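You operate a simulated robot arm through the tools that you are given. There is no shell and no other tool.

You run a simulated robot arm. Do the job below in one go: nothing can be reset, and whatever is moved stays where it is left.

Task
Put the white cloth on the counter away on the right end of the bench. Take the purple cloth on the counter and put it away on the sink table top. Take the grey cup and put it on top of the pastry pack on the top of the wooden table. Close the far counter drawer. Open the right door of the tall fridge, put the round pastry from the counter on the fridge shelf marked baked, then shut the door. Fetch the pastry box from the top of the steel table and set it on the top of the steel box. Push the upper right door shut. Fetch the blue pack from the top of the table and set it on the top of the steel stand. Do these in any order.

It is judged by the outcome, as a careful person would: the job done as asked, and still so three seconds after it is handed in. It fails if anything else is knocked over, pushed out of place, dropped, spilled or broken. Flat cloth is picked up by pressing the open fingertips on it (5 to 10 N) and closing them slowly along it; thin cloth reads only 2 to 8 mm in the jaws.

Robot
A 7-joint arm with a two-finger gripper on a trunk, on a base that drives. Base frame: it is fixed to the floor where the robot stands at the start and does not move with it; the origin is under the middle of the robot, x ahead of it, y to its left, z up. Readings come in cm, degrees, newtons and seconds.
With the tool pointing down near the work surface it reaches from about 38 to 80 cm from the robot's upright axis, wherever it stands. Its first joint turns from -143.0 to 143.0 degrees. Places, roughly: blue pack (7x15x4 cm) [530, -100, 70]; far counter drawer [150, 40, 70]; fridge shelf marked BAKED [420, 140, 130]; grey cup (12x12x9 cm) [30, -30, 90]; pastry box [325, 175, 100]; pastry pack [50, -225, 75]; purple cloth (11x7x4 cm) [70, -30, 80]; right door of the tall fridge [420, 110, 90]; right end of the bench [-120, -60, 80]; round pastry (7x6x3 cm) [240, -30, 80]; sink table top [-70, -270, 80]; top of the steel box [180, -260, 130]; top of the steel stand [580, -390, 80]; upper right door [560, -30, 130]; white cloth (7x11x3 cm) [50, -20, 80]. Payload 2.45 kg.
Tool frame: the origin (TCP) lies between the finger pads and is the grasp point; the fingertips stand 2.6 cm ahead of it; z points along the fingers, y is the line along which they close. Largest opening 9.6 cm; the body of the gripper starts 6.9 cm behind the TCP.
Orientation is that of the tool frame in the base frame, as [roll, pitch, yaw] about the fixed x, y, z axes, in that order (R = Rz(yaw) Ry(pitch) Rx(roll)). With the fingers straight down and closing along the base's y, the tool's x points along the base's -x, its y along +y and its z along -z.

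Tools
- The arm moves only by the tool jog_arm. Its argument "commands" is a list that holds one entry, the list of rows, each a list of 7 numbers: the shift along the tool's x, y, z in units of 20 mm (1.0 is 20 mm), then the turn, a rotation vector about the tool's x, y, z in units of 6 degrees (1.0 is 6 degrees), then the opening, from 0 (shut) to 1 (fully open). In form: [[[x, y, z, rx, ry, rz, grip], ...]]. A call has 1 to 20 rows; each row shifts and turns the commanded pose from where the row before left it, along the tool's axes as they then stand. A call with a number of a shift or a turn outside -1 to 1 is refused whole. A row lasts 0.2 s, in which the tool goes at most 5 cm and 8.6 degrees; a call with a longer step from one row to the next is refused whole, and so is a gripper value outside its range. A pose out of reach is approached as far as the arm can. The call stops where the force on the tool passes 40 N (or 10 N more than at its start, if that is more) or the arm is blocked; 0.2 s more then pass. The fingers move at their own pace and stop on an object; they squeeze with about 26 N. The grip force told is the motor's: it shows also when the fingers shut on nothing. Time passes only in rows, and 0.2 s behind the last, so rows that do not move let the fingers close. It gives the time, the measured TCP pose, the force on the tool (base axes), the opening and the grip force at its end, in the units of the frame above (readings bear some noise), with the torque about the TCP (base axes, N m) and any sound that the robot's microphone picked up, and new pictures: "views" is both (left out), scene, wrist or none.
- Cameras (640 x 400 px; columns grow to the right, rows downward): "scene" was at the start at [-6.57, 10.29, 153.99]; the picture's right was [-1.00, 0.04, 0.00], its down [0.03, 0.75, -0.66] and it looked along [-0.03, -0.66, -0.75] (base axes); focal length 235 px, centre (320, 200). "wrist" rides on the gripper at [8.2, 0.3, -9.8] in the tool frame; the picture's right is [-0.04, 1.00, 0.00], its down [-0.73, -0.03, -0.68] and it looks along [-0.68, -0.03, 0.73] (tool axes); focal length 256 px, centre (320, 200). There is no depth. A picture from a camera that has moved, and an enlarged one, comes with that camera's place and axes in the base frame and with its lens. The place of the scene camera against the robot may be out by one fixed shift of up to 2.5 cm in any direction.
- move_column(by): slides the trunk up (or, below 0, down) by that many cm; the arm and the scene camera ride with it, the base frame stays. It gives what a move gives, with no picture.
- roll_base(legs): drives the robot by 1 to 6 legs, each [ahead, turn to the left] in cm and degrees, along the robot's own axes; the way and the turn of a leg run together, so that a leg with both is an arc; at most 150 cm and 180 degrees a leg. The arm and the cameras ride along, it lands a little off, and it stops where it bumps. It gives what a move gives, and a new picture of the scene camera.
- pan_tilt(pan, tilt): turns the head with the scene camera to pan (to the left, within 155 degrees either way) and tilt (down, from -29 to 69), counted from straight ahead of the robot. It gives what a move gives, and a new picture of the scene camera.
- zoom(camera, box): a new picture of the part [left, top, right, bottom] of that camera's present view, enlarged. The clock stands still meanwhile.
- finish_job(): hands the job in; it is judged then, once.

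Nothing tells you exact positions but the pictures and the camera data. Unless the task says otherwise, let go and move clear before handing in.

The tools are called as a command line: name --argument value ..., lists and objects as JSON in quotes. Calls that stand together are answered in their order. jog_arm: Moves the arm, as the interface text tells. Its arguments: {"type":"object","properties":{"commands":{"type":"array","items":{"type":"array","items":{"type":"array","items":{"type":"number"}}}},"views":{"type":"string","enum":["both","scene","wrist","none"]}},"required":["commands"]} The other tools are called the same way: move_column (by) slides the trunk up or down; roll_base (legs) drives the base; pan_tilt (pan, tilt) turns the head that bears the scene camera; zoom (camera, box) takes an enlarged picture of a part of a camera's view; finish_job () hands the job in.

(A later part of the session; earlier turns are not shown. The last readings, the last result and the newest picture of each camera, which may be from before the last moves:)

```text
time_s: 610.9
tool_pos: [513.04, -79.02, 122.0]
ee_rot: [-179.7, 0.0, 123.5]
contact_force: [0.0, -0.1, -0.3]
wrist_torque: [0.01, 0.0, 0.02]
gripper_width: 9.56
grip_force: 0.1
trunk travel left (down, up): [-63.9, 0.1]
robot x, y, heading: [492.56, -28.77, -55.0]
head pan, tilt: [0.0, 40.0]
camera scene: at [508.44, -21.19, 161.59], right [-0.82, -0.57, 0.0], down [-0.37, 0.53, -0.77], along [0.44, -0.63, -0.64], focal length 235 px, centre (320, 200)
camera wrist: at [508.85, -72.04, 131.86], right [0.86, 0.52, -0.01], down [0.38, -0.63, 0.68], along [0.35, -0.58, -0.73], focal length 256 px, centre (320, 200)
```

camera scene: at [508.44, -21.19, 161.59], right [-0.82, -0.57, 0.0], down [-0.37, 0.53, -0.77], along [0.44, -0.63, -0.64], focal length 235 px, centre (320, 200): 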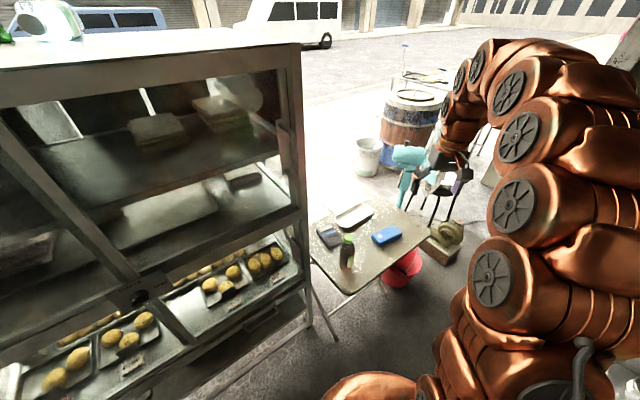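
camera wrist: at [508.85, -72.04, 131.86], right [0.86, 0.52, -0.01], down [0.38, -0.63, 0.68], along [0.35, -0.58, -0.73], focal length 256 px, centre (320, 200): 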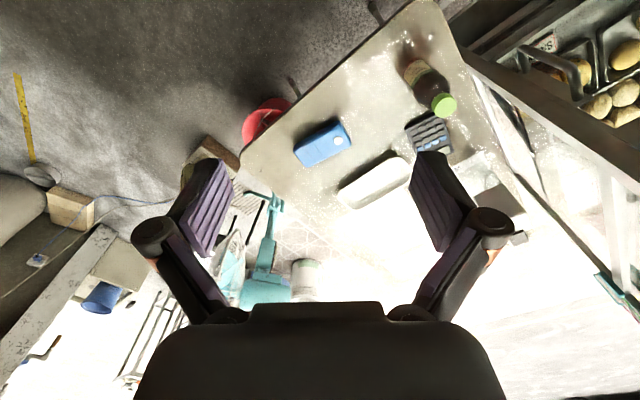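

zoom --camera "wrist" --box '[240, 80, 480, 230]'

```text
2.67 times, centred on (360, 155) of wrist
camera zoom: at [508.85, -72.04, 131.86], right [0.86, 0.52, -0.01], down [0.38, -0.63, 0.68], along [0.35, -0.58, -0.73], focal length 683 px, centre (213, 320)
```

zoom: 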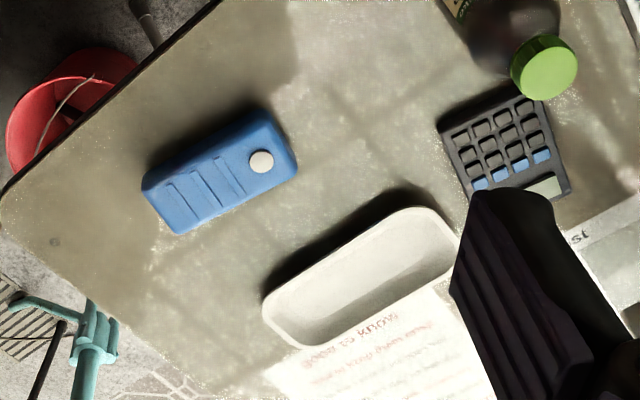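

roll_base --legs '[[12, 0]]'

jog_arm --commands '[[[0, 0, 0, 0, 0, 1, 1], [0, 0, 0, 0, 0, 1, 1], [0, 0, 0, 0, 0, 1, 1], [0, 0, 0, 0, 0, 1, 1], [0, 0, 0, 0, 0, 1, 1], [0, 0, 0, 0, 0, 1, 1], [0, 0, 0, 0, 0, 1, 1], [0, 0, 0, 0, 0, 1, 1], [0, 0, 0, 0, 0, 1, 1], [0, 0, 0, 0, 0, 0.83, 1], [0, 0, 0, 0, 0, 0, 1]]]' --views "wrist"

```text
time_s: 612.1
tool_pos: [519.95, -89.12, 122.03]
ee_rot: [-179.7, 0.1, 123.6]
contact_force: [-0.1, -0.6, 0.5]
wrist_torque: [0.01, -0.01, -0.01]
gripper_width: 9.58
grip_force: 0.2
trunk travel left (down, up): [-63.9, 0.1]
robot x, y, heading: [499.77, -38.5, -54.8]
head pan, tilt: [0.0, 40.0]
camera scene: at [515.36, -31.12, 161.59], right [-0.82, -0.57, 0.0], down [-0.37, 0.53, -0.77], along [0.44, -0.63, -0.64], focal length 235 px, centre (320, 200)
```

scene: 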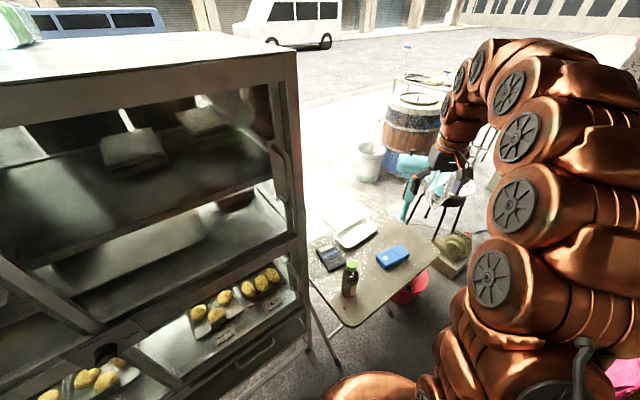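

```text
time_s: 614.5
tool_pos: [519.85, -89.0, 122.01]
ee_rot: [-179.8, 0.3, 64.4]
contact_force: [0.1, 0.7, 0.0]
wrist_torque: [0.02, -0.01, 0.0]
gripper_width: 9.62
grip_force: 0.1
trunk travel left (down, up): [-63.9, 0.1]
robot x, y, heading: [499.68, -38.33, -55.2]
head pan, tilt: [0.0, 40.0]
camera wrist: at [523.79, -81.77, 131.81], right [0.88, -0.47, 0.0], down [-0.34, -0.65, 0.68], along [-0.32, -0.6, -0.73], focal length 256 px, centre (320, 200)
```

wrist: 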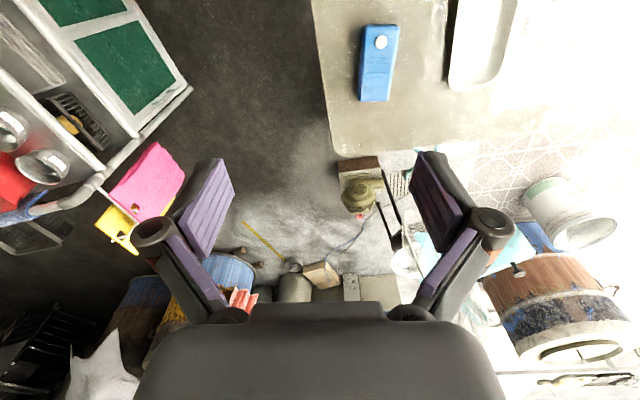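

jog_arm --commands '[[[-0.6, 0.885, 1, 0, 0, 0, 1], [-0.6, 0.885, 1, 0, 0, 0, 1], [-0.6, 0.885, 1, 0, 0, 0, 1], [-0.6, 0.885, 1, 0, 0, 0, 1], [-0.6, 0.885, 1, 0, 0, 0, 1], [-0.6, 0.885, 1, 0, 0, 0, 1], [-0.6, 0.885, 1, 0, 0, 0, 1], [0, 0, 1, 0, 0, 0, 1], [0, 0, 1, 0, 0, 0, 1], [0, 0, 1, 0, 0, 0, 1], [0, 0, 0, 0, 0, 0, 1]]]' --views "wrist"

```text
time_s: 616.9
tool_pos: [527.46, -102.18, 101.93]
ee_rot: [-179.9, 0.3, 64.5]
contact_force: [0.2, -0.4, -0.8]
wrist_torque: [-0.03, 0.0, -0.01]
gripper_width: 9.6
grip_force: 0.0
trunk travel left (down, up): [-63.9, 0.1]
robot x, y, heading: [499.28, -38.8, -54.8]
head pan, tilt: [0.0, 40.0]
camera wrist: at [531.43, -94.83, 111.7], right [0.88, -0.47, 0.0], down [-0.34, -0.65, 0.68], along [-0.32, -0.6, -0.73], focal length 256 px, centre (320, 200)
```

wrist: 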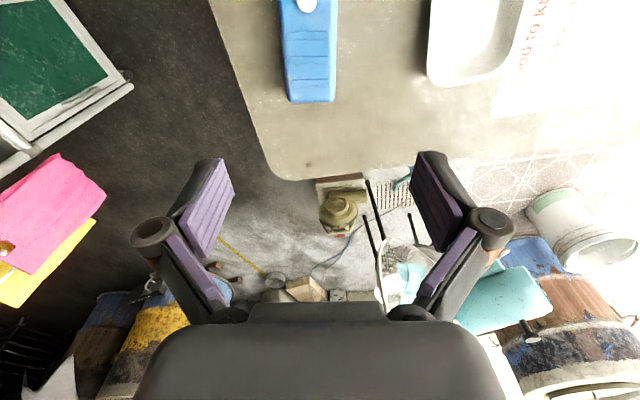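

jog_arm --commands '[[[0.5, -0.32, 1, 0, 0, 0, 1], [0.5, -0.32, 1, 0, 0, 0, 1], [0, 0, 1, 0, 0, 0, 1], [0, 0, 1, 0, 0, 0, 1], [0, 0, 1, 0, 0, 0, 1], [0, 0, 1, 0, 0, 0, 1], [0, 0, 1, 0, 0, 0, 1], [0, 0, 1, 0, 0, 0, 1], [0, 0, 1, 0, 0, 0, 1], [0, 0, 1, 0, 0, 0, 1], [0, 0, 0, 0, 0, 0, 1]]]' --views "wrist"

```text
time_s: 619.3
tool_pos: [526.8, -99.86, 81.94]
ee_rot: [-179.8, 0.3, 64.5]
contact_force: [0.7, -0.1, 0.0]
wrist_torque: [0.0, -0.01, 0.03]
gripper_width: 9.58
grip_force: 0.1
trunk travel left (down, up): [-63.9, 0.1]
robot x, y, heading: [499.89, -38.64, -55.1]
head pan, tilt: [0.0, 40.0]
camera wrist: at [530.83, -92.55, 91.81], right [0.88, -0.47, 0.0], down [-0.34, -0.65, 0.68], along [-0.32, -0.6, -0.73], focal length 256 px, centre (320, 200)
```

wrist: 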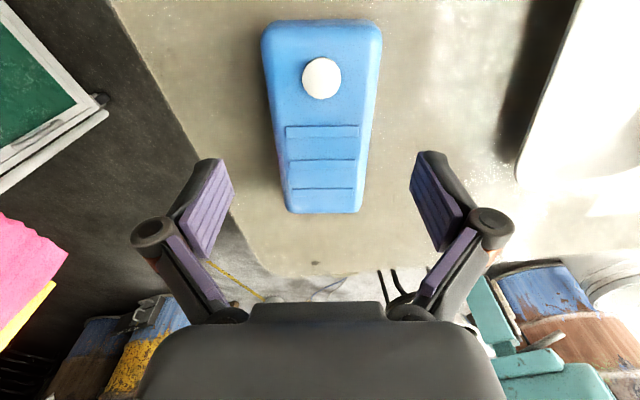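

jog_arm --commands '[[[0, 0, 0.7, 0, 0, 0, 1], [0, 0, 0.7, 0, 0, 0, 1], [0, 0, 0.3, 0, 0, 0, 1], [0, 0, 0, 0, 0, 0, 1]]]' --views "wrist"

```text
time_s: 620.3
tool_pos: [526.92, -99.81, 78.59]
ee_rot: [-179.7, 0.2, 64.5]
contact_force: [0.8, 0.6, -0.2]
wrist_torque: [0.01, 0.02, -0.01]
gripper_width: 9.63
grip_force: 0.0
trunk travel left (down, up): [-63.9, 0.1]
robot x, y, heading: [499.87, -38.9, -55.1]
head pan, tilt: [0.0, 40.0]
camera wrist: at [530.89, -92.53, 88.35], right [0.88, -0.47, 0.0], down [-0.34, -0.65, 0.68], along [-0.32, -0.6, -0.73], focal length 256 px, centre (320, 200)
```

wrist: 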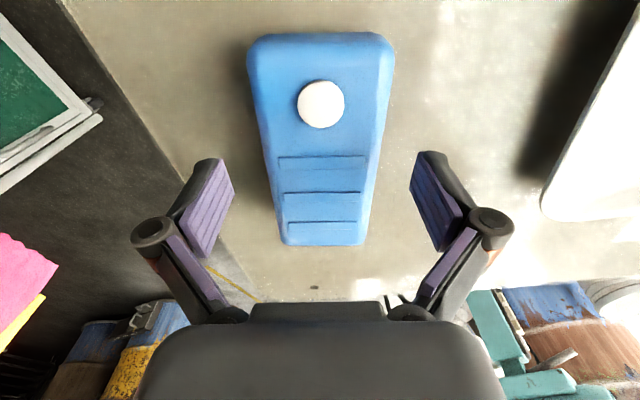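

jog_arm --commands '[[[0, 0, 0.3, 0, 0, 0, 1], [0, 0, 0.3, 0, 0, 0, 1], [0, 0, 0.2, 0, 0, 0, 1], [0, 0, 0, 0, 0, 0, 1]]]' --views "none"

jog_arm --commands '[[[0, 0, 0, 0, 0, 0, 0.9], [0, 0, 0, 0, 0, 0, 0.8], [0, 0, 0, 0, 0, 0, 0.7], [0, 0, 0, 0, 0, 0, 0.6], [0, 0, 0, 0, 0, 0, 0.5], [0, 0, 0, 0, 0, 0, 0.5]]]' --views "wrist"

```text
time_s: 621.3
tool_pos: [526.9, -99.82, 76.87]
ee_rot: [-179.8, 0.3, 64.6]
contact_force: [0.9, -0.4, -0.6]
wrist_torque: [-0.01, -0.02, -0.04]
gripper_width: 9.61
grip_force: 0.0
trunk travel left (down, up): [-63.9, 0.1]
robot x, y, heading: [499.43, -38.85, -55.0]
head pan, tilt: [0.0, 40.0]
```

```text
time_s: 622.7
tool_pos: [526.84, -99.77, 77.01]
ee_rot: [-179.8, 0.3, 64.5]
contact_force: [1.3, -0.9, 4.9]
wrist_torque: [-0.01, -0.05, -0.16]
gripper_width: 6.8
grip_force: 26.2
trunk travel left (down, up): [-63.9, 0.1]
robot x, y, heading: [499.98, -38.49, -55.1]
head pan, tilt: [0.0, 40.0]
camera wrist: at [530.88, -92.54, 86.76], right [0.88, -0.47, 0.0], down [-0.34, -0.65, 0.68], along [-0.32, -0.6, -0.73], focal length 256 px, centre (320, 200)
```

wrist: 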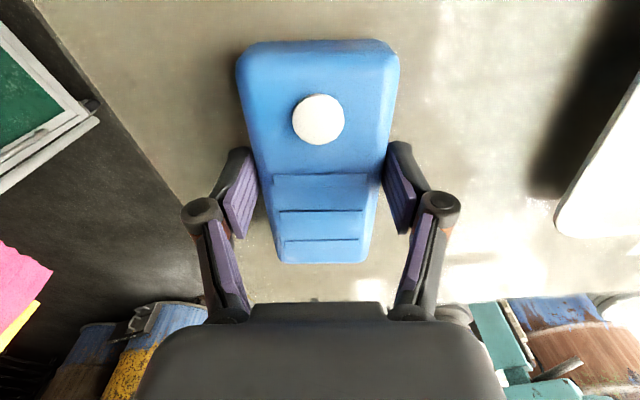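

Gripped at 6.8 cm. Lift and check.

jog_arm --commands '[[[0, 0, -0.3, 0, 0, 0, 0.3], [0, 0, -0.5, 0, 0, 0, 0], [0, 0, -0.7, 0, 0, 0, 0], [0, 0, -1, 0, 0, 0, 0], [0, 0, -1, 0, 0, 0, 0], [0, 0, -1, 0, 0, 0, 0], [0, 0, -1, 0, 0, 0, 0], [0, 0, -1, 0, 0, 0, 0], [0, 0, -1, 0, 0, 0, 0], [0.8, -0.3, -1, 0, 0, 0, 0], [0.8, -0.3, -1, 0, 0, 0, 0], [0.8, -0.3, -1, 0, 0, 0, 0], [0.8, -0.3, -1, 0, 0, 0, 0], [0.8, -0.3, -1, 0, 0, 0, 0], [0.8, -0.3, -1, 0, 0, 0, 0], [0.8, -0.3, -1, 0, 0, 0, 0], [0.8, -0.3, -1, 0, 0, 0, 0], [0, 0, 0, 0, 0, 0, 0]]]' --views "both"

pan_tilt --pan -10 --tilt 20

```text
time_s: 626.5
tool_pos: [528.06, -86.01, 107.87]
ee_rot: [-179.8, 0.3, 64.6]
contact_force: [0.7, 0.0, -2.6]
wrist_torque: [0.03, -0.01, 0.0]
gripper_width: 6.78
grip_force: 26.1
trunk travel left (down, up): [-63.9, 0.1]
robot x, y, heading: [499.46, -38.53, -55.3]
head pan, tilt: [0.0, 40.0]
camera scene: at [515.39, -31.14, 161.58], right [-0.82, -0.57, 0.0], down [-0.37, 0.53, -0.77], along [0.44, -0.63, -0.64], focal length 235 px, centre (320, 200)
camera wrist: at [532.09, -78.85, 117.83], right [0.88, -0.47, 0.0], down [-0.34, -0.65, 0.68], along [-0.32, -0.6, -0.73], focal length 256 px, centre (320, 200)
```

scene: 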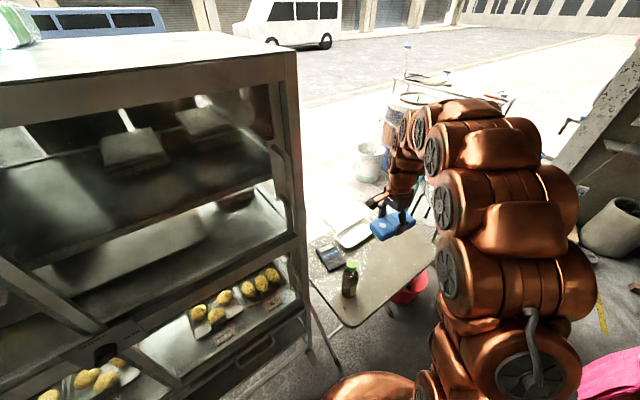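
wrist: 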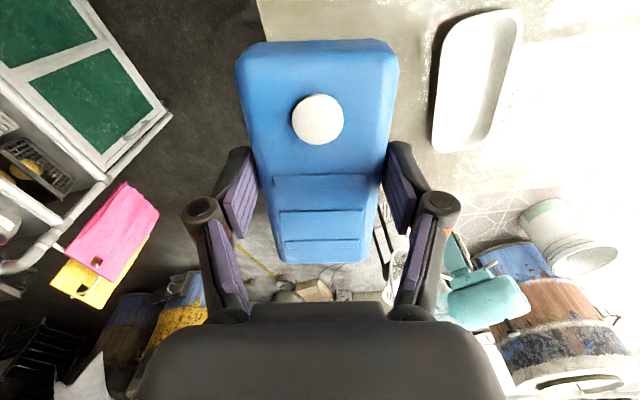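

```text
time_s: 627.3
tool_pos: [528.08, -86.19, 108.05]
ee_rot: [-179.9, 0.3, 64.5]
contact_force: [-0.1, 0.0, -2.7]
wrist_torque: [0.03, -0.08, 0.01]
gripper_width: 6.78
grip_force: 26.1
trunk travel left (down, up): [-63.9, 0.1]
robot x, y, heading: [499.8, -38.51, -55.3]
head pan, tilt: [-10.0, 20.0]
camera scene: at [514.45, -32.64, 164.72], right [-0.91, -0.42, 0.0], down [-0.14, 0.31, -0.94], along [0.4, -0.85, -0.34], focal length 235 px, centre (320, 200)
```

scene: 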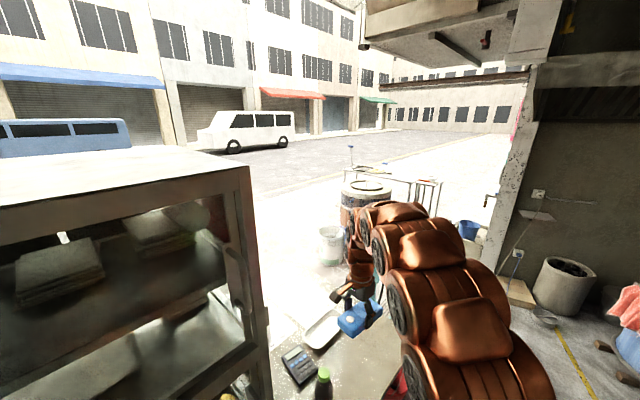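

zoom --camera "scene" --box '[300, 120, 500, 245]'

pan_tilt --pan -40 --tilt 30

```text
3.20 times, centred on (400, 182) of scene
camera zoom: at [514.45, -32.64, 164.72], right [-0.91, -0.42, 0.0], down [-0.14, 0.31, -0.94], along [0.4, -0.85, -0.34], focal length 751 px, centre (64, 256)
```

zoom: 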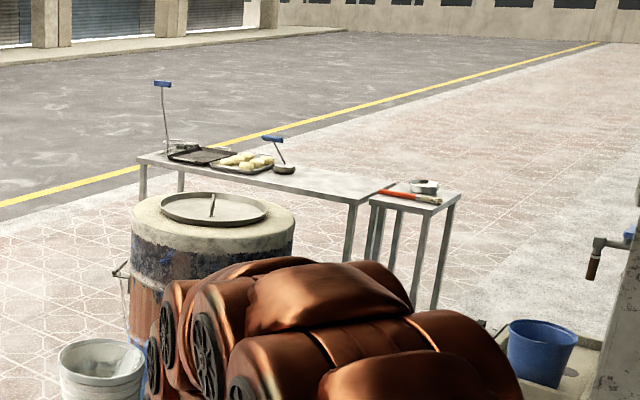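

```text
time_s: 628.3
tool_pos: [528.15, -86.06, 107.97]
ee_rot: [-179.9, 0.3, 64.5]
contact_force: [0.5, 0.6, -2.9]
wrist_torque: [0.03, 0.0, -0.02]
gripper_width: 6.78
grip_force: 26.1
trunk travel left (down, up): [-63.9, 0.1]
robot x, y, heading: [499.75, -38.5, -55.2]
head pan, tilt: [-40.0, 30.0]
camera scene: at [509.73, -33.2, 163.12], right [-1.0, 0.09, 0.0], down [0.04, 0.5, -0.87], along [-0.08, -0.86, -0.5], focal length 235 px, centre (320, 200)
```

scene: 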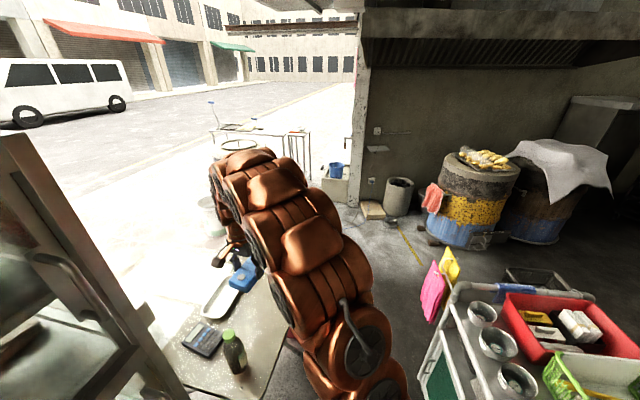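

The blue pack is held. The open stand outside is past the barrels; I'll go round the cart by the wide side.

roll_base --legs '[[-55, 0], [0, 118], [0, 117], [106, 0]]'

roll_base --legs '[[0, 90], [125, 0], [0, 49]]'

pan_tilt --pan 0 --tilt 25

```text
time_s: 644.0
tool_pos: [363.99, 6.04, 108.32]
ee_rot: [180.0, 0.4, -57.7]
contact_force: [-1.3, 0.9, -3.9]
wrist_torque: [-0.05, -0.17, 0.01]
gripper_width: 6.76
grip_force: 25.7
trunk travel left (down, up): [-63.9, 0.1]
robot x, y, heading: [418.22, 5.65, -177.6]
head pan, tilt: [-40.0, 30.0]
stopped in leg 4: the robot was blocked; the commanded pose is now the measured one
camera scene: at [415.5, -6.88, 163.12], right [0.61, 0.79, 0.0], down [0.4, -0.3, -0.87], along [-0.69, 0.53, -0.5], focal length 235 px, centre (320, 200)
```

scene: 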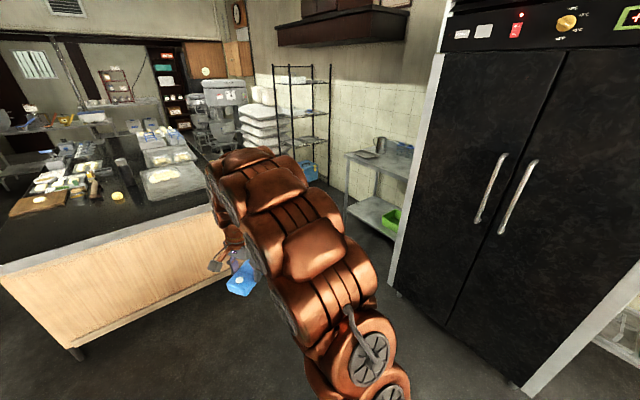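

```text
time_s: 648.9
tool_pos: [416.09, -50.64, 108.43]
ee_rot: [180.0, 0.3, 30.6]
contact_force: [-0.4, -0.3, -2.1]
wrist_torque: [0.04, -0.01, 0.01]
gripper_width: 6.77
grip_force: 25.7
trunk travel left (down, up): [-63.9, 0.1]
robot x, y, heading: [418.08, 3.41, -88.8]
head pan, tilt: [-40.0, 30.0]
stopped in leg 2: the robot was blocked; the commanded pose is now the measured one
camera scene: at [429.31, 1.64, 163.12], right [-0.78, 0.63, 0.0], down [0.31, 0.39, -0.87], along [-0.55, -0.67, -0.5], focal length 235 px, centre (320, 200)
```

scene: 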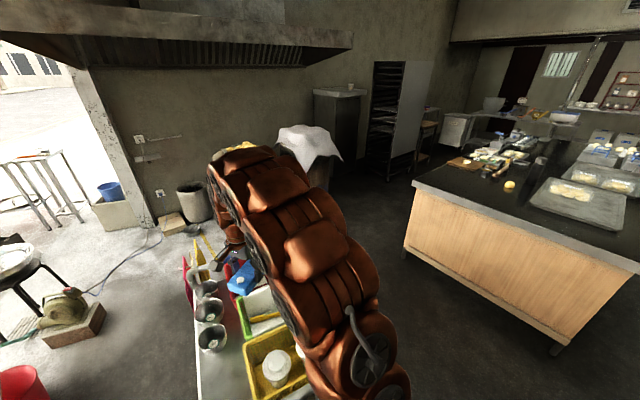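

```text
time_s: 650.0
tool_pos: [416.01, -50.63, 108.29]
ee_rot: [179.8, 0.4, 30.6]
contact_force: [-0.2, 0.2, -3.3]
wrist_torque: [0.03, -0.05, 0.02]
gripper_width: 6.82
grip_force: 25.9
trunk travel left (down, up): [-63.9, 0.1]
robot x, y, heading: [418.43, 3.53, -89.1]
head pan, tilt: [0.0, 25.0]
camera scene: at [435.15, -0.56, 163.92], right [-1.0, -0.02, 0.0], down [-0.01, 0.42, -0.91], along [0.01, -0.91, -0.42], focal length 235 px, centre (320, 200)
```

scene: 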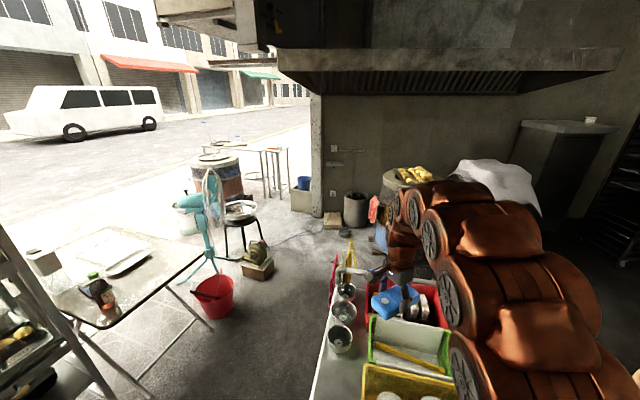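

roll_base --legs '[[-14, 0], [0, -90], [62, 0], [0, 90]]'

pan_tilt --pan 35 --tilt 35

```text
time_s: 661.9
tool_pos: [353.97, -39.56, 108.39]
ee_rot: [179.9, 0.4, 31.6]
contact_force: [-0.3, 0.5, -2.9]
wrist_torque: [0.0, -0.05, -0.03]
gripper_width: 6.76
grip_force: 25.4
trunk travel left (down, up): [-63.9, 0.1]
robot x, y, heading: [355.62, 14.18, -88.0]
head pan, tilt: [0.0, 25.0]
camera scene: at [372.39, 10.71, 163.92], right [-1.0, -0.03, 0.0], down [-0.01, 0.42, -0.91], along [0.03, -0.91, -0.42], focal length 235 px, centre (320, 200)
```

scene: 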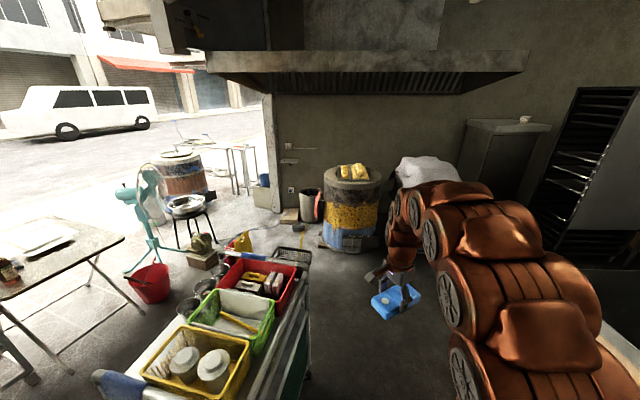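

```text
time_s: 662.9
tool_pos: [354.03, -39.66, 108.41]
ee_rot: [179.9, 0.4, 31.4]
contact_force: [0.0, -0.7, -3.2]
wrist_torque: [0.01, -0.04, -0.03]
gripper_width: 6.77
grip_force: 26.3
trunk travel left (down, up): [-63.9, 0.1]
robot x, y, heading: [355.37, 14.54, -88.0]
head pan, tilt: [35.0, 35.0]
camera scene: at [377.37, 12.86, 162.34], right [-0.8, -0.6, 0.0], down [-0.34, 0.46, -0.82], along [0.49, -0.66, -0.57], focal length 235 px, centre (320, 200)
```

scene: 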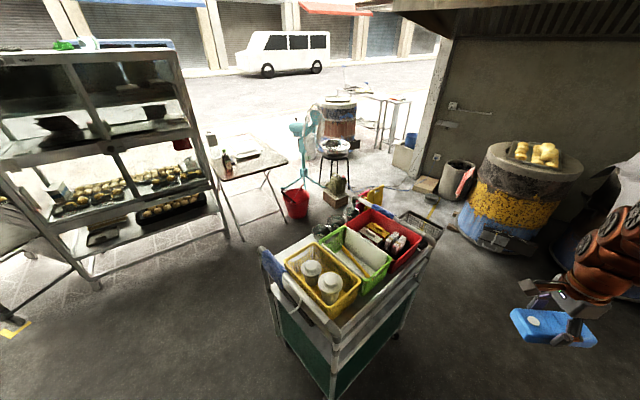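

I see the service cart was nudged aside by the base as I drove round it. I'll put it back where it stood before going on; first I raise the pack clear and go to its west side.

jog_arm --commands '[[[0, 0, -1, 0, 0, 0, 0], [0, 0, -1, 0, 0, 0, 0], [0, 0, -1, 0, 0, 0, 0], [0, 0, -1, 0, 0, 0, 0], [0, 0, -1, 0, 0, 0, 0], [0, 0, -1, 0, 0, 0, 0], [0, 0, -1, 0, 0, 0, 0], [0, 0, -1, 0, 0, 0, 0], [0, 0, 0, 0, 0, 0, 0]]]' --views "none"

roll_base --legs '[[0, -24], [62, 0]]'

pan_tilt --pan 90 --tilt 45

```text
time_s: 664.9
tool_pos: [354.16, -39.4, 124.43]
ee_rot: [179.9, 0.4, 31.4]
contact_force: [-0.1, 0.3, -3.3]
wrist_torque: [0.03, -0.02, 0.01]
gripper_width: 6.76
grip_force: 26.1
trunk travel left (down, up): [-63.9, 0.1]
robot x, y, heading: [355.2, 14.48, -88.4]
head pan, tilt: [35.0, 35.0]
```

```text
time_s: 669.7
tool_pos: [307.89, -90.83, 124.47]
ee_rot: [179.9, 0.3, 6.8]
contact_force: [-0.9, 0.0, -2.7]
wrist_torque: [0.0, -0.06, -0.01]
gripper_width: 6.76
grip_force: 26.1
trunk travel left (down, up): [-63.9, 0.1]
robot x, y, heading: [331.73, -42.64, -112.8]
head pan, tilt: [35.0, 35.0]
camera scene: at [350.77, -53.6, 162.34], right [-0.98, -0.21, 0.0], down [-0.12, 0.56, -0.82], along [0.17, -0.8, -0.57], focal length 235 px, centre (320, 200)
```

scene: 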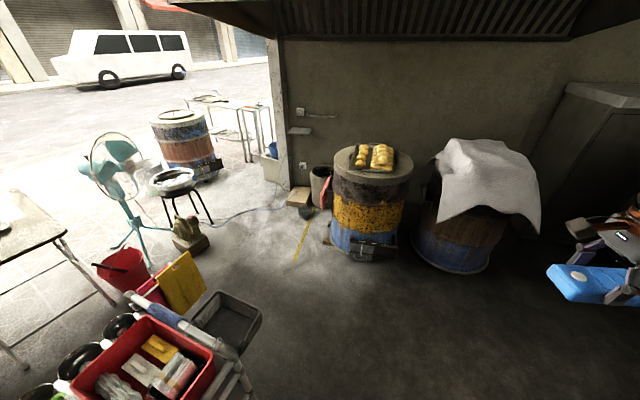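

```text
time_s: 670.9
tool_pos: [307.82, -90.97, 124.38]
ee_rot: [179.9, 0.4, 6.9]
contact_force: [-0.4, 0.3, -2.8]
wrist_torque: [0.03, -0.07, 0.02]
gripper_width: 6.77
grip_force: 26.2
trunk travel left (down, up): [-63.9, 0.1]
robot x, y, heading: [331.32, -42.66, -112.9]
head pan, tilt: [90.0, 45.0]
camera scene: at [356.41, -48.17, 160.86], right [-0.39, -0.92, 0.0], down [-0.65, 0.28, -0.71], along [0.65, -0.28, -0.71], focal length 235 px, centre (320, 200)
```

scene: 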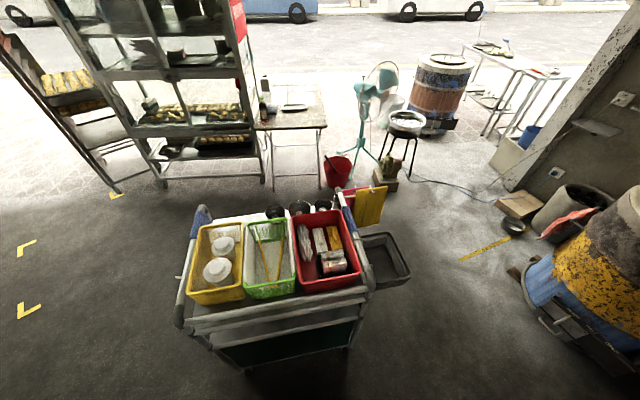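

roll_base --legs '[[0, 89], [13, 0], [0, 19]]'

pan_tilt --pan -10 --tilt 60

```text
time_s: 677.0
tool_pos: [396.85, -54.5, 124.5]
ee_rot: [179.9, 0.4, 115.4]
contact_force: [0.3, -0.3, -3.3]
wrist_torque: [0.06, 0.02, -0.02]
gripper_width: 6.78
grip_force: 25.7
trunk travel left (down, up): [-63.9, 0.1]
robot x, y, heading: [343.19, -47.46, -4.1]
head pan, tilt: [90.0, 45.0]
camera scene: at [339.08, -21.08, 160.86], right [1.0, -0.07, 0.0], down [-0.05, -0.71, -0.71], along [0.05, 0.71, -0.71], focal length 235 px, centre (320, 200)
```

scene: 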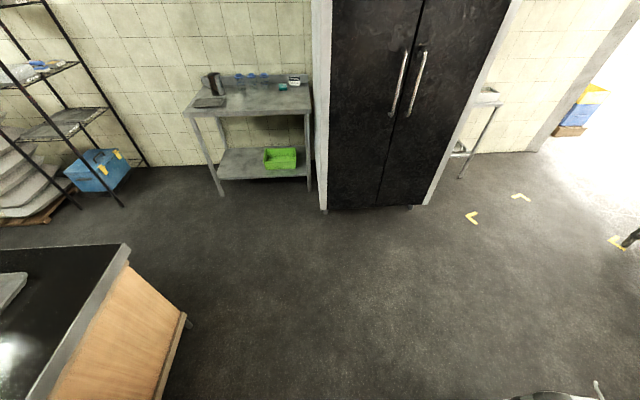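

```text
time_s: 678.8
tool_pos: [396.76, -54.48, 124.44]
ee_rot: [179.9, 0.5, 115.5]
contact_force: [1.4, 0.1, -3.4]
wrist_torque: [-0.01, 0.02, 0.0]
gripper_width: 6.78
grip_force: 25.9
trunk travel left (down, up): [-63.9, 0.1]
robot x, y, heading: [343.49, -47.45, -4.0]
head pan, tilt: [-10.0, 60.0]
camera scene: at [344.95, -30.81, 158.91], right [-0.24, -0.97, 0.0], down [-0.84, 0.21, -0.5], along [0.48, -0.12, -0.87], focal length 235 px, centre (320, 200)
```

scene: 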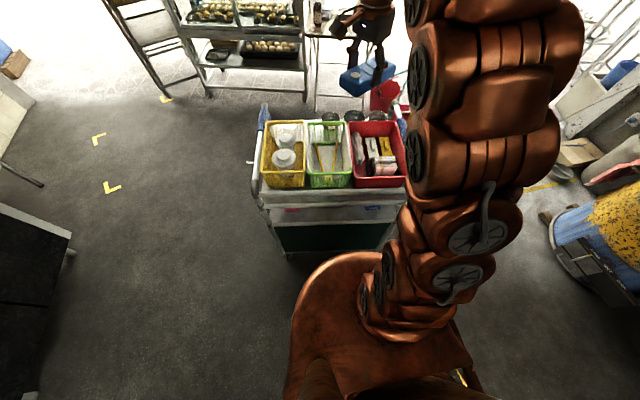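

roll_base --legs '[[13, 0]]'

```text
time_s: 680.1
tool_pos: [410.04, -55.46, 124.58]
ee_rot: [179.9, 0.5, 115.4]
contact_force: [-0.3, 0.1, -2.9]
wrist_torque: [0.01, -0.01, -0.02]
gripper_width: 6.76
grip_force: 25.3
trunk travel left (down, up): [-63.9, 0.1]
robot x, y, heading: [356.8, -48.61, -4.1]
head pan, tilt: [-10.0, 60.0]
camera scene: at [358.08, -31.77, 158.91], right [-0.25, -0.97, 0.0], down [-0.84, 0.21, -0.5], along [0.48, -0.12, -0.87], focal length 235 px, centre (320, 200)
```

scene: 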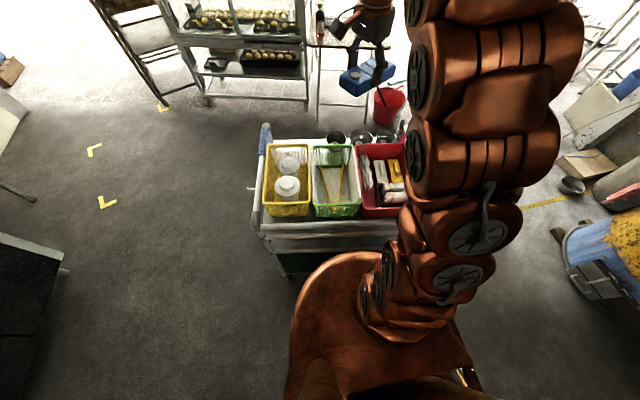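

roll_base --legs '[[5, 0]]'

zoom --camera "scene" --box '[200, 80, 440, 300]'

```text
time_s: 681.0
tool_pos: [414.79, -55.88, 124.55]
ee_rot: [179.9, 0.4, 115.3]
contact_force: [0.0, 0.2, -2.6]
wrist_torque: [0.02, -0.05, 0.02]
gripper_width: 6.75
grip_force: 25.9
trunk travel left (down, up): [-63.9, 0.1]
robot x, y, heading: [361.54, -49.0, -4.2]
head pan, tilt: [-10.0, 60.0]
camera scene: at [363.01, -32.13, 158.91], right [-0.25, -0.97, 0.0], down [-0.84, 0.21, -0.5], along [0.48, -0.12, -0.87], focal length 235 px, centre (320, 200)
```

scene: 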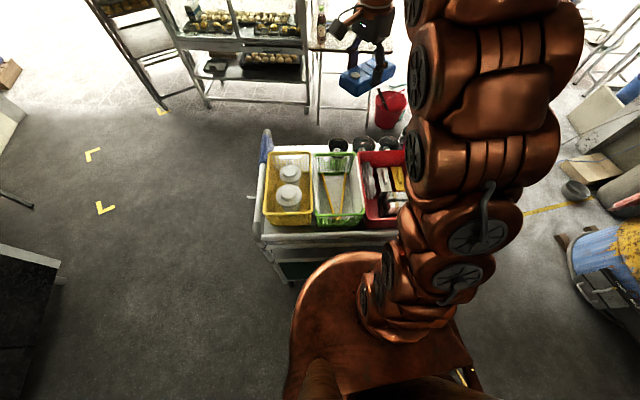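

```text
1.82 times, centred on (320, 190) of scene
camera zoom: at [363.01, -32.13, 158.91], right [-0.25, -0.97, 0.0], down [-0.84, 0.21, -0.5], along [0.48, -0.12, -0.87], focal length 427 px, centre (320, 218)
```

zoom: 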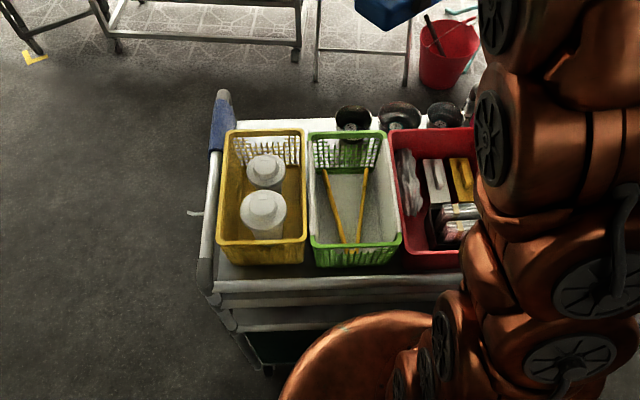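

roll_base --legs '[[5, 0]]'

roll_base --legs '[[5, 0]]'

```text
time_s: 681.9
tool_pos: [419.9, -56.23, 124.44]
ee_rot: [179.8, 0.2, 115.4]
contact_force: [-0.7, -0.3, -2.7]
wrist_torque: [0.04, -0.02, 0.0]
gripper_width: 6.76
grip_force: 25.8
trunk travel left (down, up): [-63.9, 0.1]
robot x, y, heading: [366.88, -49.31, -4.0]
head pan, tilt: [-10.0, 60.0]
camera scene: at [368.08, -32.51, 158.91], right [-0.25, -0.97, 0.0], down [-0.84, 0.21, -0.5], along [0.48, -0.12, -0.87], focal length 235 px, centre (320, 200)
```

scene: 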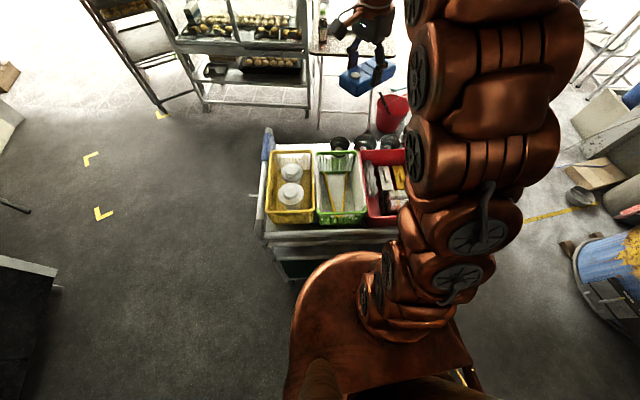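

```text
time_s: 682.9
tool_pos: [424.97, -56.63, 124.41]
ee_rot: [179.9, 0.4, 115.5]
contact_force: [0.4, 0.3, -1.8]
wrist_torque: [0.04, 0.0, 0.0]
gripper_width: 6.77
grip_force: 25.9
trunk travel left (down, up): [-63.9, 0.1]
robot x, y, heading: [371.51, -49.86, -4.4]
head pan, tilt: [-10.0, 60.0]
camera scene: at [373.05, -32.88, 158.91], right [-0.25, -0.97, 0.0], down [-0.84, 0.21, -0.5], along [0.48, -0.12, -0.87], focal length 235 px, centre (320, 200)
```

scene: 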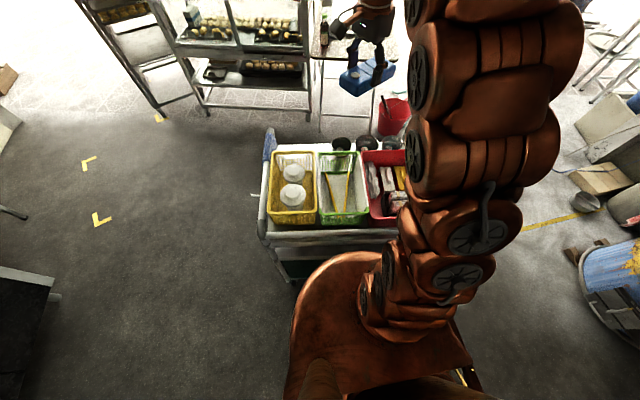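

roll_base --legs '[[5, 0]]'

roll_base --legs '[[5, 0]]'

zoom --camera "scene" --box '[200, 80, 440, 300]'

```text
time_s: 683.8
tool_pos: [429.82, -57.0, 124.56]
ee_rot: [179.9, 0.4, 115.6]
contact_force: [-0.1, 0.5, -3.2]
wrist_torque: [0.04, 0.01, -0.02]
gripper_width: 6.79
grip_force: 26.1
trunk travel left (down, up): [-63.9, 0.1]
robot x, y, heading: [376.38, -49.92, -4.2]
head pan, tilt: [-10.0, 60.0]
camera scene: at [378.02, -33.25, 158.91], right [-0.25, -0.97, 0.0], down [-0.84, 0.21, -0.5], along [0.48, -0.12, -0.87], focal length 235 px, centre (320, 200)
```

scene: 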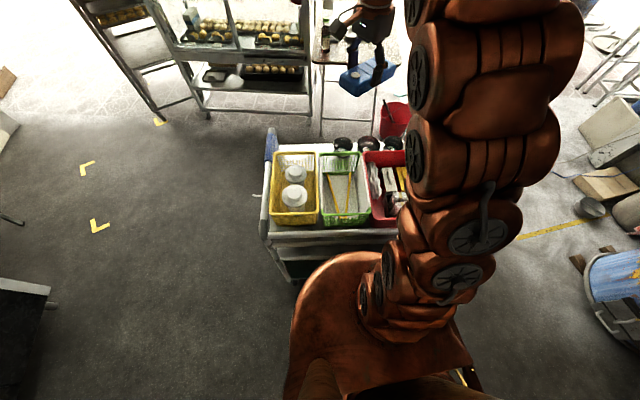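

```text
time_s: 684.7
tool_pos: [434.86, -57.37, 124.56]
ee_rot: [180.0, 0.4, 115.4]
contact_force: [-0.4, -0.1, -2.7]
wrist_torque: [0.08, 0.02, -0.04]
gripper_width: 6.79
grip_force: 25.8
trunk travel left (down, up): [-63.9, 0.1]
robot x, y, heading: [381.56, -50.4, -4.2]
head pan, tilt: [-10.0, 60.0]
camera scene: at [383.1, -33.63, 158.91], right [-0.25, -0.97, 0.0], down [-0.84, 0.21, -0.5], along [0.48, -0.12, -0.87], focal length 235 px, centre (320, 200)
```

scene: 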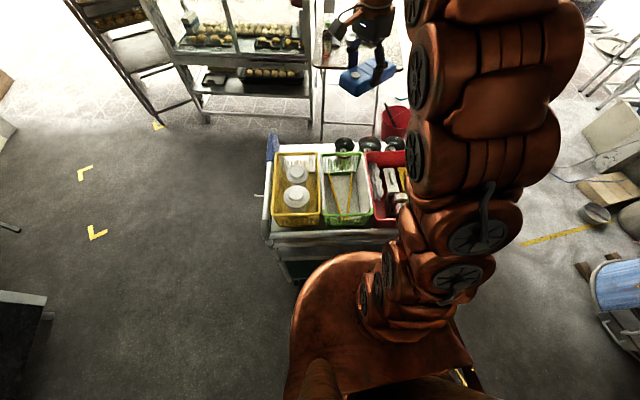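

```text
1.82 times, centred on (320, 190) of scene
camera zoom: at [383.1, -33.63, 158.91], right [-0.25, -0.97, 0.0], down [-0.84, 0.21, -0.5], along [0.48, -0.12, -0.87], focal length 427 px, centre (320, 218)
```

zoom: 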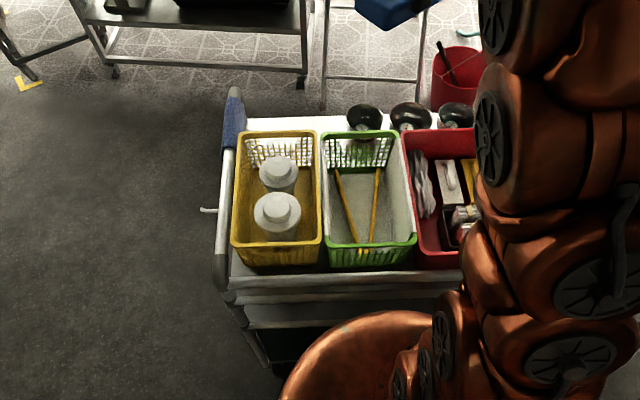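

roll_base --legs '[[3.5, 0]]'

roll_base --legs '[[-35, 0], [0, 50]]'

```text
time_s: 685.6
tool_pos: [438.35, -57.74, 124.57]
ee_rot: [179.9, 0.4, 115.3]
contact_force: [-0.8, 0.2, -2.5]
wrist_torque: [0.06, 0.01, -0.01]
gripper_width: 6.75
grip_force: 26.0
trunk travel left (down, up): [-63.9, 0.1]
robot x, y, heading: [384.97, -50.44, -4.2]
head pan, tilt: [-10.0, 60.0]
camera scene: at [386.58, -33.9, 158.91], right [-0.25, -0.97, 0.0], down [-0.84, 0.21, -0.5], along [0.48, -0.12, -0.87], focal length 235 px, centre (320, 200)
```

scene: 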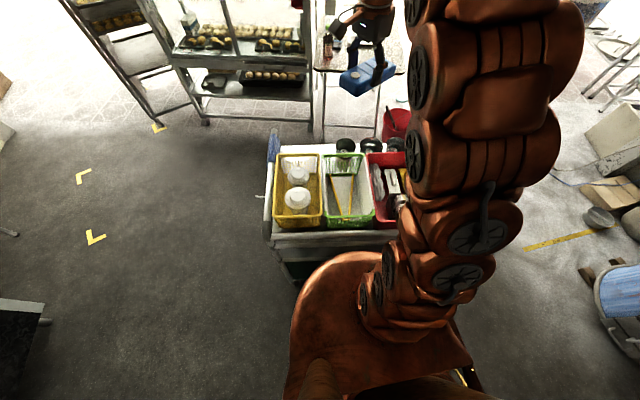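

```text
time_s: 690.1
tool_pos: [390.01, -11.65, 124.48]
ee_rot: [179.9, 0.4, 165.3]
contact_force: [-0.7, -0.5, -2.7]
wrist_torque: [0.0, 0.02, 0.03]
gripper_width: 6.77
grip_force: 26.0
trunk travel left (down, up): [-63.9, 0.1]
robot x, y, heading: [350.0, -48.22, 45.8]
head pan, tilt: [-10.0, 60.0]
camera scene: at [338.09, -35.12, 158.91], right [0.58, -0.81, 0.0], down [-0.7, -0.51, -0.5], along [0.41, 0.29, -0.87], focal length 235 px, centre (320, 200)
```

scene: 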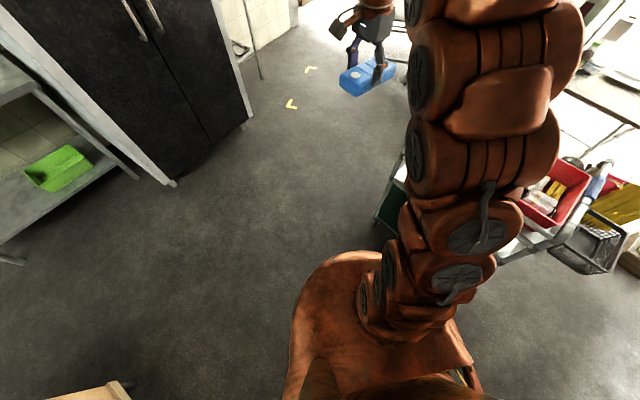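

roll_base --legs '[[0, 6.4], [69, 0], [0, -49.6]]'

pan_tilt --pan -10 --tilt 20

```text
time_s: 696.6
tool_pos: [445.71, 3.93, 124.5]
ee_rot: [179.8, 0.4, 121.4]
contact_force: [-0.6, 0.6, -3.4]
wrist_torque: [0.04, 0.02, 0.0]
gripper_width: 6.77
grip_force: 26.1
trunk travel left (down, up): [-63.9, 0.1]
robot x, y, heading: [391.66, 4.95, 1.8]
head pan, tilt: [-10.0, 60.0]
camera scene: at [391.69, 22.2, 158.91], right [-0.14, -0.99, 0.0], down [-0.86, 0.12, -0.5], along [0.49, -0.07, -0.87], focal length 235 px, centre (320, 200)
```

scene: 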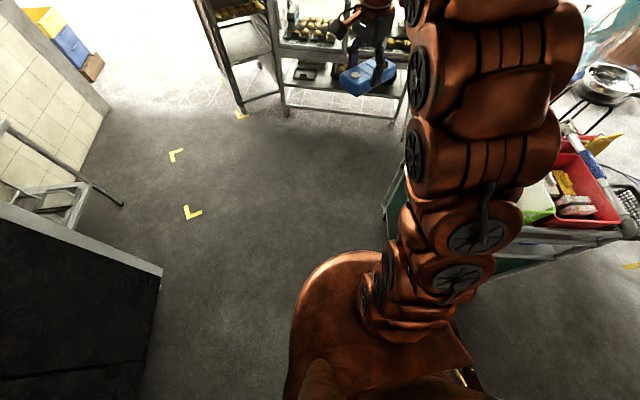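

```text
time_s: 697.7
tool_pos: [445.56, 3.88, 124.37]
ee_rot: [179.9, 0.4, 121.4]
contact_force: [0.7, -0.6, -2.9]
wrist_torque: [0.03, 0.05, 0.01]
gripper_width: 6.77
grip_force: 25.9
trunk travel left (down, up): [-63.9, 0.1]
robot x, y, heading: [391.88, 5.16, 1.8]
head pan, tilt: [-10.0, 20.0]
camera scene: at [394.31, 21.82, 164.72], right [-0.14, -0.99, 0.0], down [-0.34, 0.05, -0.94], along [0.93, -0.13, -0.34], focal length 235 px, centre (320, 200)
```

scene: 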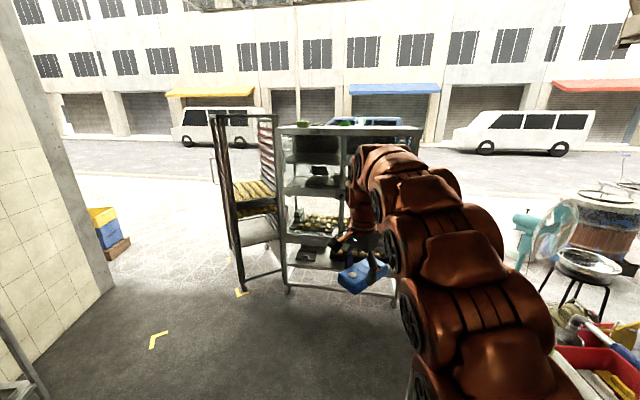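

roll_base --legs '[[0, 70]]'

pan_tilt --pan -115 --tilt 45

pan_tilt --pan -80 --tilt 20

```text
time_s: 701.1
tool_pos: [412.62, 54.82, 124.45]
ee_rot: [179.9, 0.3, -169.8]
contact_force: [0.5, 0.3, -2.6]
wrist_torque: [-0.02, 0.0, 0.0]
gripper_width: 6.75
grip_force: 26.0
trunk travel left (down, up): [-63.9, 0.1]
robot x, y, heading: [391.67, 5.39, 70.3]
head pan, tilt: [-10.0, 20.0]
camera scene: at [376.41, 14.61, 164.73], right [0.87, -0.49, 0.0], down [-0.17, -0.3, -0.94], along [0.46, 0.82, -0.34], focal length 235 px, centre (320, 200)
```

scene: 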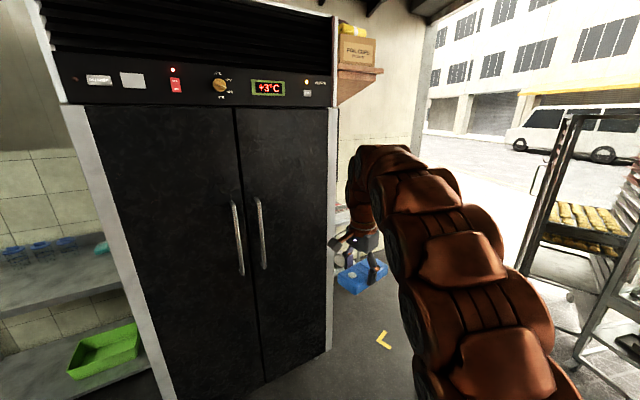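

```text
time_s: 702.9
tool_pos: [412.55, 54.78, 124.55]
ee_rot: [180.0, 0.4, -169.7]
contact_force: [-0.4, -0.3, -3.5]
wrist_torque: [0.0, 0.07, -0.01]
gripper_width: 6.78
grip_force: 26.4
trunk travel left (down, up): [-63.9, 0.1]
robot x, y, heading: [392.21, 5.17, 70.4]
head pan, tilt: [-115.0, 45.0]
camera scene: at [377.63, 0.8, 160.86], right [-0.7, -0.71, 0.0], down [-0.5, 0.5, -0.71], along [0.5, -0.5, -0.71], focal length 235 px, centre (320, 200)
```

scene: 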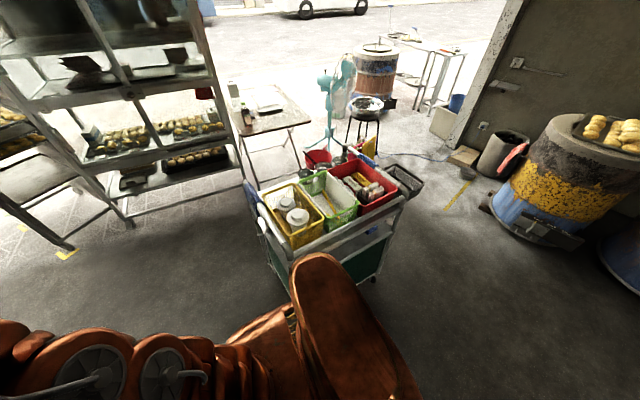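

```text
time_s: 703.9
tool_pos: [412.61, 54.89, 124.41]
ee_rot: [180.0, 0.3, -169.9]
contact_force: [0.4, -0.4, -3.9]
wrist_torque: [-0.01, 0.05, -0.02]
gripper_width: 6.75
grip_force: 26.2
trunk travel left (down, up): [-63.9, 0.1]
robot x, y, heading: [391.96, 5.19, 70.4]
head pan, tilt: [-80.0, 20.0]
camera scene: at [381.01, 4.96, 164.72], right [-0.17, -0.99, 0.0], down [-0.34, 0.06, -0.94], along [0.93, -0.16, -0.34], focal length 235 px, centre (320, 200)
```

scene: 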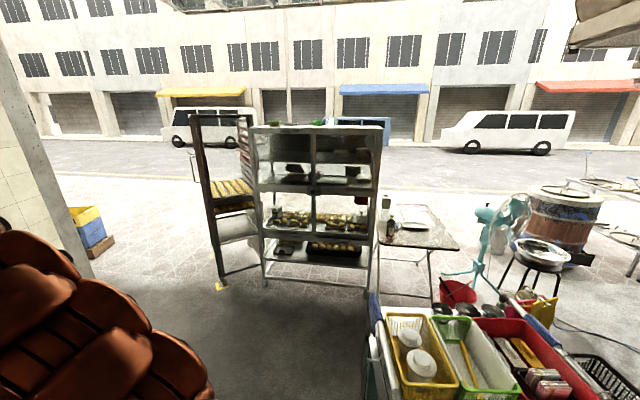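

The cart is back at its original spot (wheels within about 2 cm). Now I continue to the stand, keeping well clear.

roll_base --legs '[[0, 121], [50, 0], [0, 78], [113, 0], [0, 54]]'

pan_tilt --pan 10 --tilt 30

```text
time_s: 723.1
tool_pos: [386.07, -151.79, 124.41]
ee_rot: [179.9, 0.3, 84.0]
contact_force: [-0.1, 0.0, -2.7]
wrist_torque: [0.01, 0.01, -0.04]
gripper_width: 6.77
grip_force: 25.5
trunk travel left (down, up): [-63.9, 0.1]
robot x, y, heading: [344.05, -118.0, -35.8]
head pan, tilt: [-80.0, 20.0]
camera scene: at [345.38, -108.94, 164.73], right [-0.9, 0.43, 0.0], down [0.15, 0.31, -0.94], along [-0.41, -0.85, -0.34], focal length 235 px, centre (320, 200)
```

scene: 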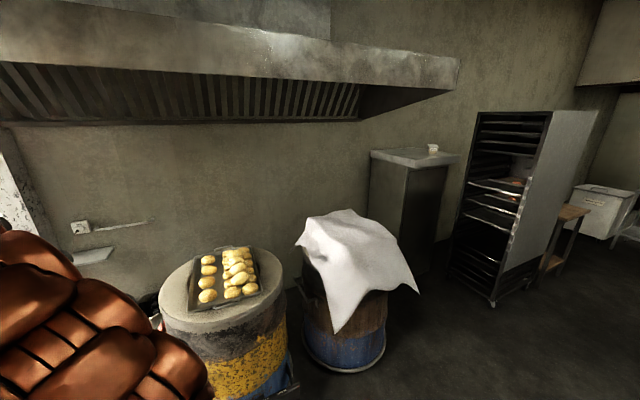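

```text
time_s: 724.7
tool_pos: [386.11, -151.85, 124.64]
ee_rot: [179.9, 0.4, 84.0]
contact_force: [-0.5, 0.0, -3.2]
wrist_torque: [0.04, 0.0, 0.01]
gripper_width: 6.78
grip_force: 26.0
trunk travel left (down, up): [-63.9, 0.1]
robot x, y, heading: [344.14, -118.17, -35.7]
head pan, tilt: [10.0, 30.0]
camera scene: at [357.56, -104.47, 163.12], right [-0.43, -0.9, 0.0], down [-0.45, 0.22, -0.87], along [0.78, -0.38, -0.5], focal length 235 px, centre (320, 200)
```

scene: 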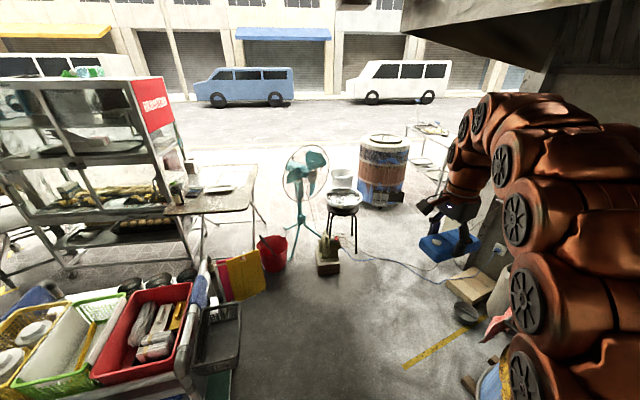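

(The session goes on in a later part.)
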